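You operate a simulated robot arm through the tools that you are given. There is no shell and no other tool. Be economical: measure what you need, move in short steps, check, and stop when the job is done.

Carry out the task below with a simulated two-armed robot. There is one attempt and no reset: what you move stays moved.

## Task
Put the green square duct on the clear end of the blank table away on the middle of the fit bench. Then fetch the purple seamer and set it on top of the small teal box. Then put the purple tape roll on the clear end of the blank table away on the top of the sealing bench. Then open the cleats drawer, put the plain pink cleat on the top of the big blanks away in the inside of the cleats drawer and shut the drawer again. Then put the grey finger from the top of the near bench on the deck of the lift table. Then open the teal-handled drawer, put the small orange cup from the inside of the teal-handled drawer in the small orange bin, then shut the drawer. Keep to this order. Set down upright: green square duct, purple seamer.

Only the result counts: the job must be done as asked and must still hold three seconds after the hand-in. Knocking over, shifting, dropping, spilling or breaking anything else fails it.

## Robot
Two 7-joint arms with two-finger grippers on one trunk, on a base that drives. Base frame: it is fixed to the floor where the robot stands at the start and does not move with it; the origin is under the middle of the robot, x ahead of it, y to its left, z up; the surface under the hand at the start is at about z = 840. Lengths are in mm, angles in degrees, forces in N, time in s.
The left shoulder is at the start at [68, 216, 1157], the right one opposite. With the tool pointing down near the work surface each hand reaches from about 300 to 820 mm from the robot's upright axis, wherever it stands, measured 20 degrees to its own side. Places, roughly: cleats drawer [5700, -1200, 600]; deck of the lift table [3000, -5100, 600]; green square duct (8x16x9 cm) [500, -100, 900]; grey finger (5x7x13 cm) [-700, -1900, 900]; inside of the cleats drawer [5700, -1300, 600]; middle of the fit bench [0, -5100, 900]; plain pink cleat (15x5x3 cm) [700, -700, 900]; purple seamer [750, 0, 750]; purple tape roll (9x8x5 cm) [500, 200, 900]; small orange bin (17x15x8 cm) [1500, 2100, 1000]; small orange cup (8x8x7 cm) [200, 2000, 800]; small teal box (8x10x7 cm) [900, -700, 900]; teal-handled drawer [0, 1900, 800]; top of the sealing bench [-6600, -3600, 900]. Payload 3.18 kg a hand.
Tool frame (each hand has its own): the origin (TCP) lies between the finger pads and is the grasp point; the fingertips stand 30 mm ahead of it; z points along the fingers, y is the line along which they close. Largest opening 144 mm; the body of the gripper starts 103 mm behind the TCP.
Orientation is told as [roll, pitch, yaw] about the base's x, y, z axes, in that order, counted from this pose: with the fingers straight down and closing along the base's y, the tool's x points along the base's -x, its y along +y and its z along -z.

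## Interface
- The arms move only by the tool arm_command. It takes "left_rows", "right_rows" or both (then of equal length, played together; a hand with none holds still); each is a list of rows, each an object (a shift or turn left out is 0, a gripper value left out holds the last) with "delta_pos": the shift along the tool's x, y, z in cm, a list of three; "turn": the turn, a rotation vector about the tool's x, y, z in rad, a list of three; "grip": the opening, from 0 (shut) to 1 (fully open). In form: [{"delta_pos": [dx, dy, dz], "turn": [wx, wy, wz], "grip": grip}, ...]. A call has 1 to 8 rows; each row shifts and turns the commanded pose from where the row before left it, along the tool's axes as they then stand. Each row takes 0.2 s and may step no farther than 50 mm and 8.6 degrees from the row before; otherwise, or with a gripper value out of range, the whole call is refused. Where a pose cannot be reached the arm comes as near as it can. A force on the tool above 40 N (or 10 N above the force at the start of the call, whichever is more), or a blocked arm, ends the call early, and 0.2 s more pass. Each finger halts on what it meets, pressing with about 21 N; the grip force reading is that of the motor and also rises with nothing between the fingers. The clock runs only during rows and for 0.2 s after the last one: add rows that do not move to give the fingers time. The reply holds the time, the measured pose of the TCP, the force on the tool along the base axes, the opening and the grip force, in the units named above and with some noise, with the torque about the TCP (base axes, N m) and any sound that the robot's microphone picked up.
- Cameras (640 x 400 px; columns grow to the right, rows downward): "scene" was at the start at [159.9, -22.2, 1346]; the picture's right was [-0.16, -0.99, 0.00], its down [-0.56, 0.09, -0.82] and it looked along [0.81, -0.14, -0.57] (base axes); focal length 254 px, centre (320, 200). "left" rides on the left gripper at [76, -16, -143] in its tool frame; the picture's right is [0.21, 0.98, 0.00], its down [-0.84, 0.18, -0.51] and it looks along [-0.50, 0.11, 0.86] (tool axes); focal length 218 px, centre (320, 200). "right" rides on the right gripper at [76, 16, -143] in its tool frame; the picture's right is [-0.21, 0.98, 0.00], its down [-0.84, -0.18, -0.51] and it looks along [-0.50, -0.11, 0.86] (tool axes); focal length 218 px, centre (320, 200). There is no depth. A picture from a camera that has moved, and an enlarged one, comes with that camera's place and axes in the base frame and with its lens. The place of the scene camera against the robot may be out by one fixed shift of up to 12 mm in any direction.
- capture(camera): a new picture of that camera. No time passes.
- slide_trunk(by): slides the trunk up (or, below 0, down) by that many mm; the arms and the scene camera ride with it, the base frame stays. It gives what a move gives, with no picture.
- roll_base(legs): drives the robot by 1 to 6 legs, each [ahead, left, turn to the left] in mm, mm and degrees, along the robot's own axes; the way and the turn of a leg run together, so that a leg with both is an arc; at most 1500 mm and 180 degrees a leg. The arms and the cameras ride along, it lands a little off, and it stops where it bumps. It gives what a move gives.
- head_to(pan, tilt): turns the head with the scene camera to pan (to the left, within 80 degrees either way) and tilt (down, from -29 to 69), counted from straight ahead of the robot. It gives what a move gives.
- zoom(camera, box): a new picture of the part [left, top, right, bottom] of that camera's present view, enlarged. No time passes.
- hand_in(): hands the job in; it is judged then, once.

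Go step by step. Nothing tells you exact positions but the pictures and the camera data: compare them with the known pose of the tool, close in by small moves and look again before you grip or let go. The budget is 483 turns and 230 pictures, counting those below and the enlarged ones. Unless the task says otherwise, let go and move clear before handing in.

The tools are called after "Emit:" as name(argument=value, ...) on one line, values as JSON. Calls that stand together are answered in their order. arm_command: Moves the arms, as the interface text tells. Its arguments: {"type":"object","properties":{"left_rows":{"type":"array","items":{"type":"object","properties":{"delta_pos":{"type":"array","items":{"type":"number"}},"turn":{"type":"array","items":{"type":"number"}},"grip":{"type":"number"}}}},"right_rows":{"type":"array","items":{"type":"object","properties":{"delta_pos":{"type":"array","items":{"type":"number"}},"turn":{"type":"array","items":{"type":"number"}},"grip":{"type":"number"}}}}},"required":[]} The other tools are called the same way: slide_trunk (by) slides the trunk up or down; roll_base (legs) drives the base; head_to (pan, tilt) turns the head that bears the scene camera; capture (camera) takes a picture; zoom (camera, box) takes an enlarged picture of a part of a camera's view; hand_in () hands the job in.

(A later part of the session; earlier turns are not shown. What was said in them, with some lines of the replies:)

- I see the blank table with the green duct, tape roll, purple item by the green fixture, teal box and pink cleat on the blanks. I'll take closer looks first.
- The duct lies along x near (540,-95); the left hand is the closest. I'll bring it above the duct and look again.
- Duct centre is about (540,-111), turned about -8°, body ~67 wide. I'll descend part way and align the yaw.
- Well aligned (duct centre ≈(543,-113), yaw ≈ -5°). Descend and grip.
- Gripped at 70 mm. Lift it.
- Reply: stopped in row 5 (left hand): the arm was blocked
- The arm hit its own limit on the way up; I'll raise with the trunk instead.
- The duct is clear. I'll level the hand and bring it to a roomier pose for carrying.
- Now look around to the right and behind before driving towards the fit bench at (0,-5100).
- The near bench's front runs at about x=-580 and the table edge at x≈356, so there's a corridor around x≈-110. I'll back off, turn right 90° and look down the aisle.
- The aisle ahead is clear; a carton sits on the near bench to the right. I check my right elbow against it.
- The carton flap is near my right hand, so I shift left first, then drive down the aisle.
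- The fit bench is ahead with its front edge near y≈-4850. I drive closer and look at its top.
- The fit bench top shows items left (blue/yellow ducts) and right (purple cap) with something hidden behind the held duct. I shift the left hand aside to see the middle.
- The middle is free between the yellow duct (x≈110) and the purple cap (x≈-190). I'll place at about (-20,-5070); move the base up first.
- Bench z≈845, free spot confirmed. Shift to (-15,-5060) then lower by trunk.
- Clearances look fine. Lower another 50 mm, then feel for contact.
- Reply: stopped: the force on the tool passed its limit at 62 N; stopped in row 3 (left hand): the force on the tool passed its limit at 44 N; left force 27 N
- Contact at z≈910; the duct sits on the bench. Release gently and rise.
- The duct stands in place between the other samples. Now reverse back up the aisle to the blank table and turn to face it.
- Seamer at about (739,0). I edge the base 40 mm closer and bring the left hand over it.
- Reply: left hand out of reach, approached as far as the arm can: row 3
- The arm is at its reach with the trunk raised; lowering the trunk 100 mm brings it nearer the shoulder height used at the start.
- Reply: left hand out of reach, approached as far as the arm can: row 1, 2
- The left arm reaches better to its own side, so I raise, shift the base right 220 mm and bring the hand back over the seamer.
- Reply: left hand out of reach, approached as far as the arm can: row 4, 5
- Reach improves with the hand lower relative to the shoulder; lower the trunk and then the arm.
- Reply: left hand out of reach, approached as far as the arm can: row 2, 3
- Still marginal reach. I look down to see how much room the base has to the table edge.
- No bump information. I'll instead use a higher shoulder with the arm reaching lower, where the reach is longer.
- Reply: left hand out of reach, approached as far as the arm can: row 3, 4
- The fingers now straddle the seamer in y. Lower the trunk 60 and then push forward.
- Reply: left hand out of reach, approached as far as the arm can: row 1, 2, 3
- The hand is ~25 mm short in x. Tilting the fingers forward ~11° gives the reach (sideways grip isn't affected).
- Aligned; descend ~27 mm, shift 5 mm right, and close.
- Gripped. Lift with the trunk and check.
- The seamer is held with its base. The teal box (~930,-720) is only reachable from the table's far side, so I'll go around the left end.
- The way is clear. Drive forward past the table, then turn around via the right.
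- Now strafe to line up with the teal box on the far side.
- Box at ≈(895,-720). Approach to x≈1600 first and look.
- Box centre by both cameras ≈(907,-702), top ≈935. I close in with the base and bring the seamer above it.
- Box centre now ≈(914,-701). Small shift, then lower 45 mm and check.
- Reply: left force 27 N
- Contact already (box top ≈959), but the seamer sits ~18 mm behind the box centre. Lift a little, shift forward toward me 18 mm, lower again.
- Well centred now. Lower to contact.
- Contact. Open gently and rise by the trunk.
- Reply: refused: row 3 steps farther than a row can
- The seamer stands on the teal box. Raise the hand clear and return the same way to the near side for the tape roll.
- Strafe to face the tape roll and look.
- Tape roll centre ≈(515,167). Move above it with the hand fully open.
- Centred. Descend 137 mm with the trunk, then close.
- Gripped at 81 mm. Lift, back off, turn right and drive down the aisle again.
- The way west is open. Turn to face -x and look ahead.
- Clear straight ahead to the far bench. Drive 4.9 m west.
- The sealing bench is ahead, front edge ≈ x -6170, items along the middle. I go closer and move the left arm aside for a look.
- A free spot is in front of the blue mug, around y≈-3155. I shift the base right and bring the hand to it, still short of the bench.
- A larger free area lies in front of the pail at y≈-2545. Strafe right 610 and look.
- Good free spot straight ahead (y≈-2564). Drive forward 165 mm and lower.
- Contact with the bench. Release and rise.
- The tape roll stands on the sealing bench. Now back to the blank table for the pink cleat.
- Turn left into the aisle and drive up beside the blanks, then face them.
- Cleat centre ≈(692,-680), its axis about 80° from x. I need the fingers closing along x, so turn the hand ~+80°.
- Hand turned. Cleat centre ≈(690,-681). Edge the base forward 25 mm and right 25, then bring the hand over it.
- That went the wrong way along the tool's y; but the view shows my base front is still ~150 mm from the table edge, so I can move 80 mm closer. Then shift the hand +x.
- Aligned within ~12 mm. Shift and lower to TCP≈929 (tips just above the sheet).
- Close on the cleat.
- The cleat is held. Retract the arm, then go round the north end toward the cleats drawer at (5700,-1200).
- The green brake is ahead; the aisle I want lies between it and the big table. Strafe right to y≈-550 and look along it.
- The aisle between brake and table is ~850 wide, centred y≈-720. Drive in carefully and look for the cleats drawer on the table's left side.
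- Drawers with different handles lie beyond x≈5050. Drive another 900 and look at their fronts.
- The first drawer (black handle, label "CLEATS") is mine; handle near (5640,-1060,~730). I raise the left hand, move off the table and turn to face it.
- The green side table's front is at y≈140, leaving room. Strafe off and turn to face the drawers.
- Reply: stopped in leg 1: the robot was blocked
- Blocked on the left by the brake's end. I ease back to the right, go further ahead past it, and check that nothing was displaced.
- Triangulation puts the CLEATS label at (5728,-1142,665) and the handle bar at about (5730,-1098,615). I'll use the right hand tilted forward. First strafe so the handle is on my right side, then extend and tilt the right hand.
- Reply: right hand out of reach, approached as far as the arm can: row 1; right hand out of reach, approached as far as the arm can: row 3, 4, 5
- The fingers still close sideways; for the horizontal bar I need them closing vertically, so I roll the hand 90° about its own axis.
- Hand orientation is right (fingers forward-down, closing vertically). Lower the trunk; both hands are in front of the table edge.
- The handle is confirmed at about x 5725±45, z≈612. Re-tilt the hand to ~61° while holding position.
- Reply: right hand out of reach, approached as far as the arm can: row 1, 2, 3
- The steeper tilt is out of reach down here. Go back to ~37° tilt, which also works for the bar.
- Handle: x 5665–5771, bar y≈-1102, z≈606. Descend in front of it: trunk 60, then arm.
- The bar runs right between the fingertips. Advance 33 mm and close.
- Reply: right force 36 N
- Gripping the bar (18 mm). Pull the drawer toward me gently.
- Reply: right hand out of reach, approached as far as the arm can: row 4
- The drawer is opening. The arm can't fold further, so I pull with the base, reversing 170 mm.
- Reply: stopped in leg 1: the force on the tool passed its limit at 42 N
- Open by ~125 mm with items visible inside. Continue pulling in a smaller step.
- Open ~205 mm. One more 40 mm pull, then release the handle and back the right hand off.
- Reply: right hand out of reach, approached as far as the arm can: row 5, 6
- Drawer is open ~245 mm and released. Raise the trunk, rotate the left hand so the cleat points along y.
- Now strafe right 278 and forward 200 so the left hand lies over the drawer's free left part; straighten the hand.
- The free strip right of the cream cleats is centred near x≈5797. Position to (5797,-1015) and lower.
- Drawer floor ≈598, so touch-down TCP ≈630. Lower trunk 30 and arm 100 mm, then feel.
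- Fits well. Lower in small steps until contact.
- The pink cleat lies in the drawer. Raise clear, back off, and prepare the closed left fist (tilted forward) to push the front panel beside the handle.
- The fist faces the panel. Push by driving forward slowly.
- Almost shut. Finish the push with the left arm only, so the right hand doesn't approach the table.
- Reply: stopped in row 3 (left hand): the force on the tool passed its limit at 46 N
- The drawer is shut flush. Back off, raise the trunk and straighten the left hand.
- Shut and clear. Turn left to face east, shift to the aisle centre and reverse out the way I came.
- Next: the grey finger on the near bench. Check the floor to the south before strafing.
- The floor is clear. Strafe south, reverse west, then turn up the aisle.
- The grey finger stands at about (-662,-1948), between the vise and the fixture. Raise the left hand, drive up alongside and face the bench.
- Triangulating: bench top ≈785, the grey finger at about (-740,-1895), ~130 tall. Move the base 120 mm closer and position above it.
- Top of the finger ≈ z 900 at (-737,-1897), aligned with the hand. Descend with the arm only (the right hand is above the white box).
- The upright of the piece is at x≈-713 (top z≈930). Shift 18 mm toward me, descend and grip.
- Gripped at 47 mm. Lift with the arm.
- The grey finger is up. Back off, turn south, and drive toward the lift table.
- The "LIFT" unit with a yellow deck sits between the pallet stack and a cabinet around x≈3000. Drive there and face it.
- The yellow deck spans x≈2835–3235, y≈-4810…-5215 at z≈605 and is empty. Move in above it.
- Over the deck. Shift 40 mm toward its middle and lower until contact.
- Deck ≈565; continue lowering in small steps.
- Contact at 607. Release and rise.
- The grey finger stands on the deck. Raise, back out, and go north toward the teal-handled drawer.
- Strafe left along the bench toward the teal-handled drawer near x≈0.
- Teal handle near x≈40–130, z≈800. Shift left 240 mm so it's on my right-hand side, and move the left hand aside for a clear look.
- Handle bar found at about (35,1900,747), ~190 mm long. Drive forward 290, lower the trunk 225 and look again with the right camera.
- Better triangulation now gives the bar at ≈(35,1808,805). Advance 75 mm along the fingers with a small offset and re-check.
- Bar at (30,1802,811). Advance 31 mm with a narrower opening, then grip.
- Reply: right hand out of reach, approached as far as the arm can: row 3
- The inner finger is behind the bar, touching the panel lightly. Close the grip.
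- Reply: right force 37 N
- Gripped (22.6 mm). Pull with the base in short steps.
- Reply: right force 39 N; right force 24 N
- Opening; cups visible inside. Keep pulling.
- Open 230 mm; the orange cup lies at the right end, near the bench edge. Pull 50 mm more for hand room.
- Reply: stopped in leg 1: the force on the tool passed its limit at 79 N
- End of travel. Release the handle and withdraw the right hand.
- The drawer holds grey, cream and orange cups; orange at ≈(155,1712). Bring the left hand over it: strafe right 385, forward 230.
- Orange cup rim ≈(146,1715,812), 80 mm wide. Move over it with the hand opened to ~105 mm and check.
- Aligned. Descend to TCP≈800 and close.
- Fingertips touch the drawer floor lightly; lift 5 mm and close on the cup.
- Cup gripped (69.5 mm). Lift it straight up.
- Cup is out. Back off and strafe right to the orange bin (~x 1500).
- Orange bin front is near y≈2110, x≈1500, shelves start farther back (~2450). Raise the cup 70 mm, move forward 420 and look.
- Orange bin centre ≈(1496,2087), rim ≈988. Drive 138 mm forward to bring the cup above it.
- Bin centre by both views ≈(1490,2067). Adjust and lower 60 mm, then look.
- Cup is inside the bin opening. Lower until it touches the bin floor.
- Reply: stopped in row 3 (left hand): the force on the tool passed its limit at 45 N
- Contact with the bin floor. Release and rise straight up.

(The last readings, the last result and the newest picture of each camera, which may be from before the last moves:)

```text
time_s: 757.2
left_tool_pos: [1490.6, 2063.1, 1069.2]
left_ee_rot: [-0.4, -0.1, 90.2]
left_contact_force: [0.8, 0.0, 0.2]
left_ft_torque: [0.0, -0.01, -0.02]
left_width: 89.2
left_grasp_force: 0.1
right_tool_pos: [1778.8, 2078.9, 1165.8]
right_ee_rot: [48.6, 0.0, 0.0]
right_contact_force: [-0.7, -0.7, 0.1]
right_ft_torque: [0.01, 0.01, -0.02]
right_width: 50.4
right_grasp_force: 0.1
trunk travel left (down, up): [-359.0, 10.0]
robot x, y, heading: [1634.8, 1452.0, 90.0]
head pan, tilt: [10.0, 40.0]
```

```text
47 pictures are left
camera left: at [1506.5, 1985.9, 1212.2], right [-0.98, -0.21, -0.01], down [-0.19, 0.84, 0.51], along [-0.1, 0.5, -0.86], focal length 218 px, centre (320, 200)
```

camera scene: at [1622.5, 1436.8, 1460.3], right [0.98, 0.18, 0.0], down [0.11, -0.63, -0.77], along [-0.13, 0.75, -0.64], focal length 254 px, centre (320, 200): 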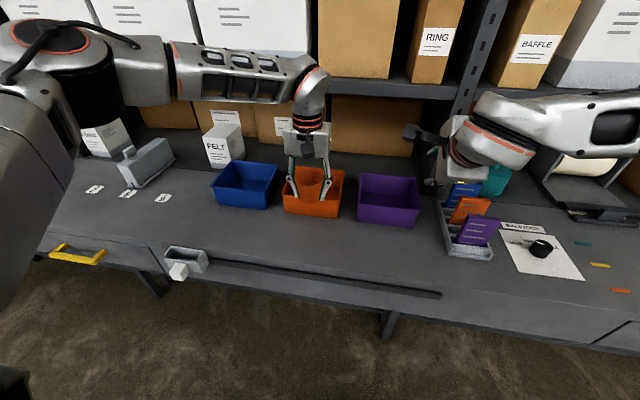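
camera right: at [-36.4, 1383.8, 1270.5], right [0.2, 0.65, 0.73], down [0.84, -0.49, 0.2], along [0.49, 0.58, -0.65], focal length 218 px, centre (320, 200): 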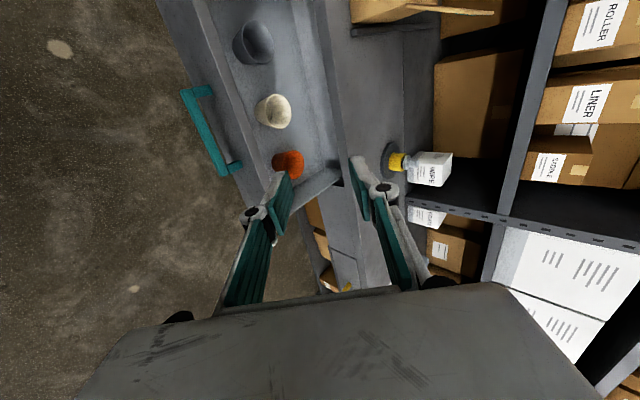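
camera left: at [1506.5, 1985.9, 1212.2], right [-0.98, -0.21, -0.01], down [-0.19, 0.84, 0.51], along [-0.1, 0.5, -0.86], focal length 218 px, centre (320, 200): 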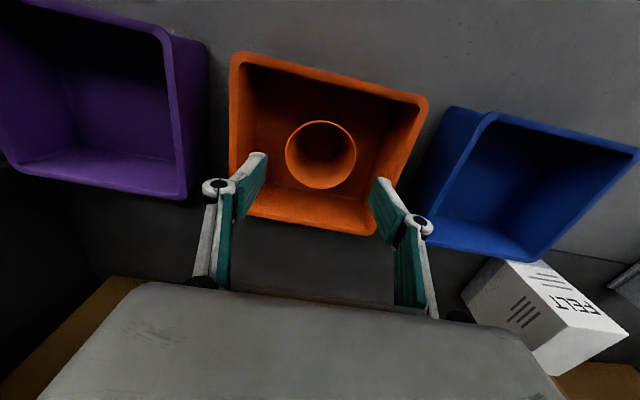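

The cup stands in the orange bin. Now return to shut the teal-handled drawer: back off, strafe left.

Emit:
roll_base(legs=[[-580, 0, 0], [0, 650, 0], [0, 650, 0]])

Emit:
arm_command(left_rows=[{"turn": [0, -0.14, 0], "grip": 0}, {"turn": [0, -0.14, 0], "grip": 0}, {"turn": [0, -0.14, 0], "grip": 0}, {"turn": [0, -0.14, 0], "grip": 0}])

Emit:
capture(camera="left")

Emit:
capture(camera="scene")

```text
time_s: 772.0
left_tool_pos: [195.6, 1484.3, 1068.2]
left_ee_rot: [-0.2, -0.1, 90.0]
left_contact_force: [-0.3, 0.1, -0.1]
left_ft_torque: [-0.03, -0.02, 0.02]
left_width: 89.0
left_grasp_force: 0.0
right_tool_pos: [481.4, 1499.5, 1164.8]
right_ee_rot: [48.4, -0.1, -0.2]
right_contact_force: [0.6, -0.7, 0.2]
right_ft_torque: [0.0, -0.01, 0.0]
right_width: 50.2
right_grasp_force: 0.1
trunk travel left (down, up): [-359.0, 10.0]
robot x, y, heading: [332.9, 871.4, 90.0]
head pan, tilt: [10.0, 40.0]
```

```text
time_s: 773.0
left_tool_pos: [194.6, 1484.1, 1069.8]
left_ee_rot: [-0.5, -32.4, 90.3]
left_contact_force: [0.3, 0.5, -0.9]
left_ft_torque: [-0.02, 0.0, 0.06]
left_width: 0.0
left_grasp_force: 21.0
right_tool_pos: [484.6, 1500.5, 1165.3]
right_ee_rot: [48.5, -0.1, -0.1]
right_contact_force: [-0.4, -0.4, -0.6]
right_ft_torque: [0.04, -0.03, -0.04]
right_width: 50.3
right_grasp_force: 0.1
trunk travel left (down, up): [-359.0, 10.0]
robot x, y, heading: [333.9, 875.8, 90.0]
head pan, tilt: [10.0, 40.0]
```

```text
46 pictures are left
camera left: at [211.2, 1343.1, 1149.3], right [-0.98, -0.18, -0.12], down [-0.19, 0.44, 0.88], along [-0.1, 0.88, -0.46], focal length 218 px, centre (320, 200)
```

left: 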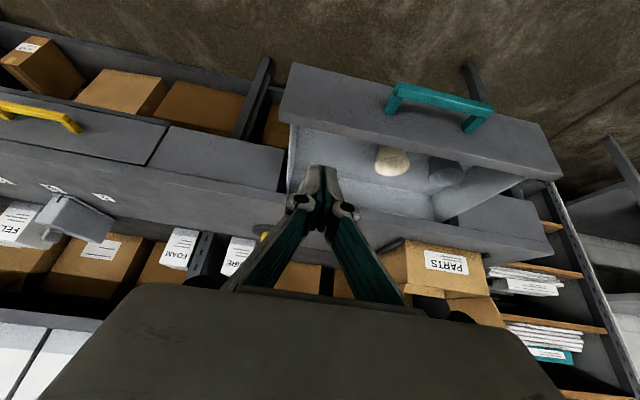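

```text
45 pictures are left
camera scene: at [324.4, 989.4, 1460.3], right [0.98, 0.17, 0.0], down [0.11, -0.63, -0.77], along [-0.13, 0.75, -0.64], focal length 254 px, centre (320, 200)
```

scene: 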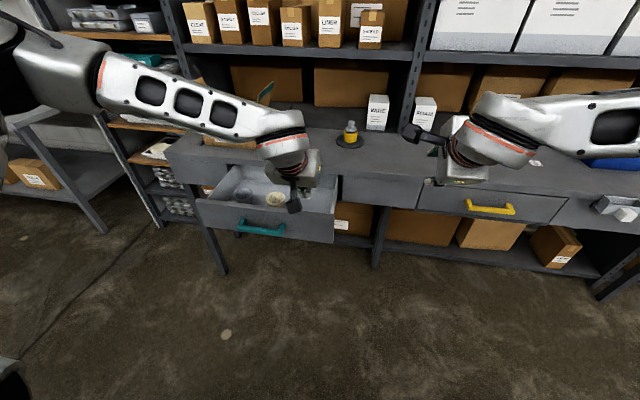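

Fist aligned right of the handle. Lower to panel height.

Emit:
slide_trunk(by=-210)

Emit:
arm_command(left_rows=[{"delta_pos": [1.3, 0, 2.0]}])

Emit:
capture(camera="left")

```text
time_s: 775.3
left_tool_pos: [194.6, 1483.8, 861.5]
left_ee_rot: [-0.4, -32.5, 90.2]
left_contact_force: [0.1, -0.4, 0.9]
left_ft_torque: [-0.02, 0.0, -0.03]
left_width: 0.2
left_grasp_force: 21.1
right_tool_pos: [483.3, 1498.7, 957.5]
right_ee_rot: [48.6, -0.1, -0.2]
right_contact_force: [-0.5, -0.2, -0.4]
right_ft_torque: [0.02, 0.02, -0.01]
right_width: 50.3
right_grasp_force: 0.1
trunk travel left (down, up): [-149.0, 220.0]
robot x, y, heading: [334.3, 874.9, 89.9]
head pan, tilt: [10.0, 40.0]
```

```text
time_s: 775.7
left_tool_pos: [193.5, 1483.9, 833.7]
left_ee_rot: [-0.3, -32.2, 90.2]
left_contact_force: [0.1, 0.2, 0.0]
left_ft_torque: [0.02, 0.01, 0.01]
left_width: 0.0
left_grasp_force: 21.0
right_tool_pos: [483.1, 1500.0, 954.7]
right_ee_rot: [48.4, -0.1, -0.2]
right_contact_force: [0.6, 0.2, -1.0]
right_ft_torque: [0.03, -0.02, -0.02]
right_width: 50.3
right_grasp_force: 0.1
trunk travel left (down, up): [-149.0, 220.0]
robot x, y, heading: [331.7, 875.4, 89.9]
head pan, tilt: [10.0, 40.0]
```

```text
44 pictures are left
camera left: at [210.9, 1343.0, 915.2], right [-0.98, -0.18, -0.12], down [-0.18, 0.44, 0.88], along [-0.1, 0.88, -0.47], focal length 218 px, centre (320, 200)
```

left: 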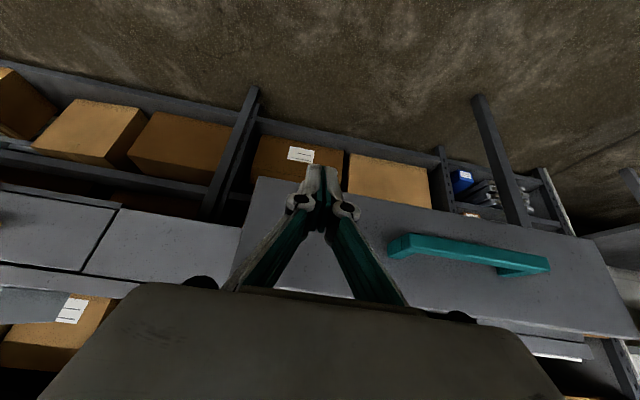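

The fist will meet the panel at z≈808, inside the panel. Push by driving forward.

Emit:
roll_base(legs=[[120, 0, 0]])

Emit:
roll_base(legs=[[110, 0, 0]])

Emit:
capture(camera="scene")

```text
time_s: 776.9
left_tool_pos: [195.7, 1602.2, 836.0]
left_ee_rot: [-0.4, -32.1, 90.1]
left_contact_force: [0.2, -0.1, -0.2]
left_ft_torque: [-0.01, -0.01, 0.0]
left_width: 0.1
left_grasp_force: 31.1
right_tool_pos: [483.2, 1618.3, 954.0]
right_ee_rot: [48.5, 0.0, -0.2]
right_contact_force: [-0.1, -0.4, -0.1]
right_ft_torque: [0.01, -0.01, -0.05]
right_width: 50.4
right_grasp_force: 0.0
trunk travel left (down, up): [-149.0, 220.0]
robot x, y, heading: [334.8, 992.6, 89.9]
head pan, tilt: [10.0, 40.0]
```

```text
time_s: 778.1
left_tool_pos: [195.2, 1712.1, 836.3]
left_ee_rot: [-0.4, -32.2, 90.2]
left_contact_force: [0.1, -0.5, -0.6]
left_ft_torque: [-0.01, -0.02, 0.01]
left_width: 0.2
left_grasp_force: 30.3
right_tool_pos: [482.2, 1729.4, 955.0]
right_ee_rot: [48.3, -0.1, -0.2]
right_contact_force: [0.8, 0.0, 0.6]
right_ft_torque: [0.0, 0.01, -0.02]
right_width: 50.3
right_grasp_force: 0.1
trunk travel left (down, up): [-149.0, 220.0]
robot x, y, heading: [328.9, 1102.7, 90.2]
head pan, tilt: [10.0, 40.0]
```

```text
43 pictures are left
camera scene: at [324.3, 1322.8, 1241.5], right [0.98, 0.17, 0.0], down [0.11, -0.63, -0.77], along [-0.13, 0.75, -0.64], focal length 254 px, centre (320, 200)
```

scene: 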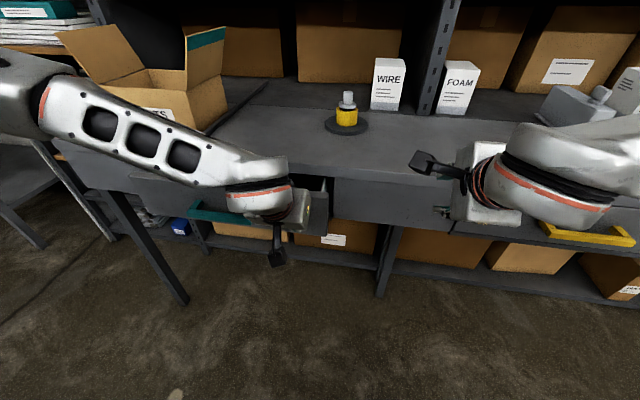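

Nearly shut; finish with the left arm.

Emit:
arm_command(left_rows=[{"delta_pos": [-2.55, 0, 1.6]}, {"delta_pos": [-2.55, 0, 1.6]}, {"delta_pos": [-0.85, 0, 0.53]}, {"delta_pos": [-0.85, 0, 0.53]}, {"delta_pos": [-0.85, 0, 0.53]}])

Emit:
capture(camera="left")

```text
time_s: 779.3
left_tool_pos: [195.9, 1795.2, 835.6]
left_ee_rot: [-0.4, -31.8, 90.1]
left_contact_force: [-2.4, -36.0, 5.2]
left_ft_torque: [-0.41, -0.11, 0.06]
left_width: 5.9
left_grasp_force: 31.1
right_tool_pos: [483.2, 1724.6, 958.2]
right_ee_rot: [48.7, -0.1, -0.1]
right_contact_force: [-1.3, 0.8, -0.2]
right_ft_torque: [-0.03, 0.0, -0.01]
right_width: 50.3
right_grasp_force: 0.0
trunk travel left (down, up): [-149.0, 220.0]
robot x, y, heading: [335.1, 1100.3, 90.0]
head pan, tilt: [10.0, 40.0]
```

```text
42 pictures are left
camera left: at [211.2, 1655.0, 917.3], right [-0.98, -0.18, -0.12], down [-0.18, 0.45, 0.87], along [-0.1, 0.88, -0.47], focal length 218 px, centre (320, 200)
```

left: 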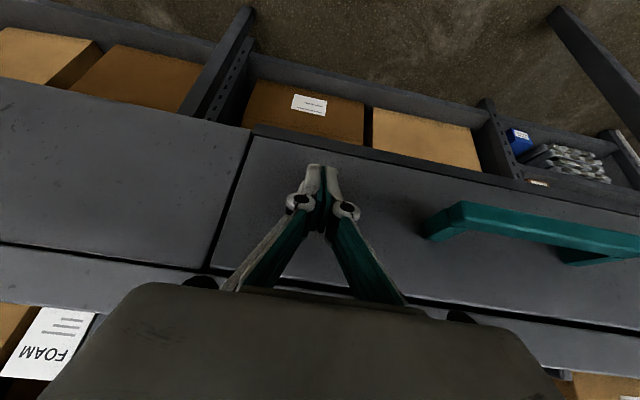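

The drawer is flush (36 N against the stop). Back off and verify.

Emit:
roll_base(legs=[[-300, 0, 0]])

Emit:
slide_trunk(by=200)

Emit:
head_to(pan=20, tilt=40)

Emit:
capture(camera="scene")

Emit:
capture(camera="left")

```text
time_s: 781.4
left_tool_pos: [196.0, 1503.3, 835.9]
left_ee_rot: [-0.4, -32.1, 90.0]
left_contact_force: [0.4, 0.1, -1.0]
left_ft_torque: [0.0, -0.04, -0.01]
left_width: 0.0
left_grasp_force: 30.2
right_tool_pos: [482.5, 1429.2, 955.4]
right_ee_rot: [48.5, 0.0, -0.2]
right_contact_force: [0.8, 0.0, 0.6]
right_ft_torque: [-0.01, -0.03, -0.01]
right_width: 50.6
right_grasp_force: 0.1
trunk travel left (down, up): [-149.0, 220.0]
robot x, y, heading: [333.7, 802.9, 89.9]
head pan, tilt: [10.0, 40.0]
```

```text
time_s: 783.5
left_tool_pos: [195.5, 1503.7, 1034.7]
left_ee_rot: [-0.5, -32.1, 90.1]
left_contact_force: [0.6, 0.4, -0.2]
left_ft_torque: [0.06, 0.02, -0.02]
left_width: 0.3
left_grasp_force: 31.2
right_tool_pos: [483.8, 1429.1, 1154.3]
right_ee_rot: [48.4, -0.1, -0.2]
right_contact_force: [0.3, -0.3, -0.6]
right_ft_torque: [-0.03, 0.0, -0.02]
right_width: 50.3
right_grasp_force: 0.0
trunk travel left (down, up): [-349.0, 20.0]
robot x, y, heading: [334.4, 807.0, 89.9]
head pan, tilt: [10.0, 40.0]
```

```text
time_s: 784.3
left_tool_pos: [195.4, 1503.1, 1035.4]
left_ee_rot: [-0.4, -32.2, 90.1]
left_contact_force: [-0.4, 0.5, -0.3]
left_ft_torque: [0.03, 0.0, 0.01]
left_width: 0.0
left_grasp_force: 30.5
right_tool_pos: [483.7, 1430.4, 1153.7]
right_ee_rot: [48.4, -0.1, -0.3]
right_contact_force: [-0.2, -0.4, 0.4]
right_ft_torque: [0.02, 0.01, -0.03]
right_width: 50.4
right_grasp_force: 0.2
trunk travel left (down, up): [-349.0, 20.0]
robot x, y, heading: [335.8, 801.2, 89.9]
head pan, tilt: [20.0, 40.0]
```

```text
41 pictures are left
camera scene: at [310.1, 915.3, 1450.6], right [0.94, 0.34, 0.0], down [0.22, -0.6, -0.77], along [-0.26, 0.72, -0.64], focal length 254 px, centre (320, 200)
```

scene: 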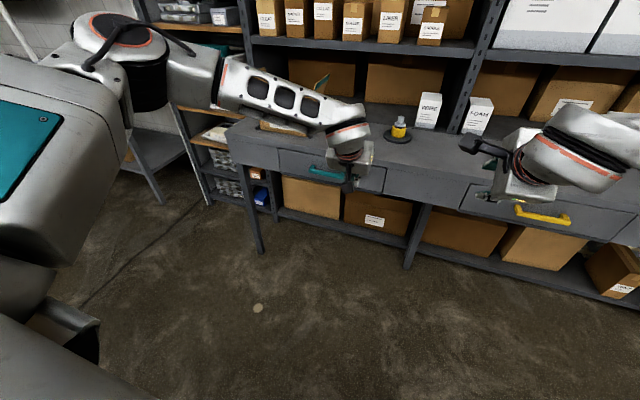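

```text
40 pictures are left
camera left: at [211.6, 1362.8, 1116.3], right [-0.98, -0.17, -0.12], down [-0.18, 0.44, 0.88], along [-0.1, 0.88, -0.47], focal length 218 px, centre (320, 200)
```

left: 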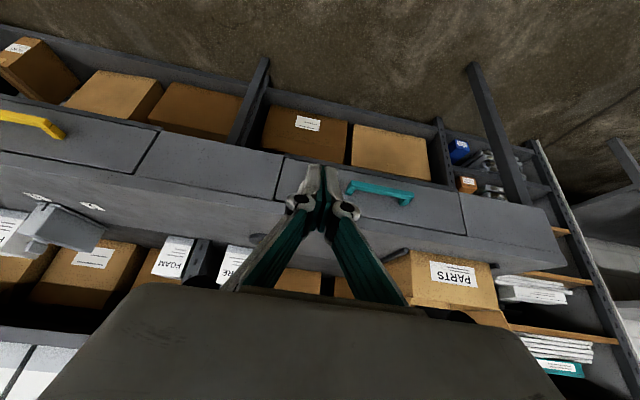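

The drawer is shut, everything is placed, and both hands are empty and clear. Handing in.

Emit:
hand_in()

```text
The job is handed in.
```

I did all six jobs in the order you gave and handed the job in. The result of the judging has not come back.

- **Green duct:** it stands upright in the middle of the fit bench, between the yellow duct and the purple cap.
- **Purple seamer:** it stands upright on top of the small teal box.
- **Purple tape roll:** it is on the top of the sealing bench, in the clear space in front of the sealant pail.
- **Pink cleat:** it lies inside the cleats drawer, and the drawer is shut flush.
- **Grey finger:** it stands on the yellow deck of the lift table.
- **Orange cup:** it stands in the small orange bin, and the teal-handled drawer is shut.

On the way to the cleats drawer, the robot was stopped once when its left side met the end of the green brake. I backed away, and a picture of that side showed nothing knocked over.
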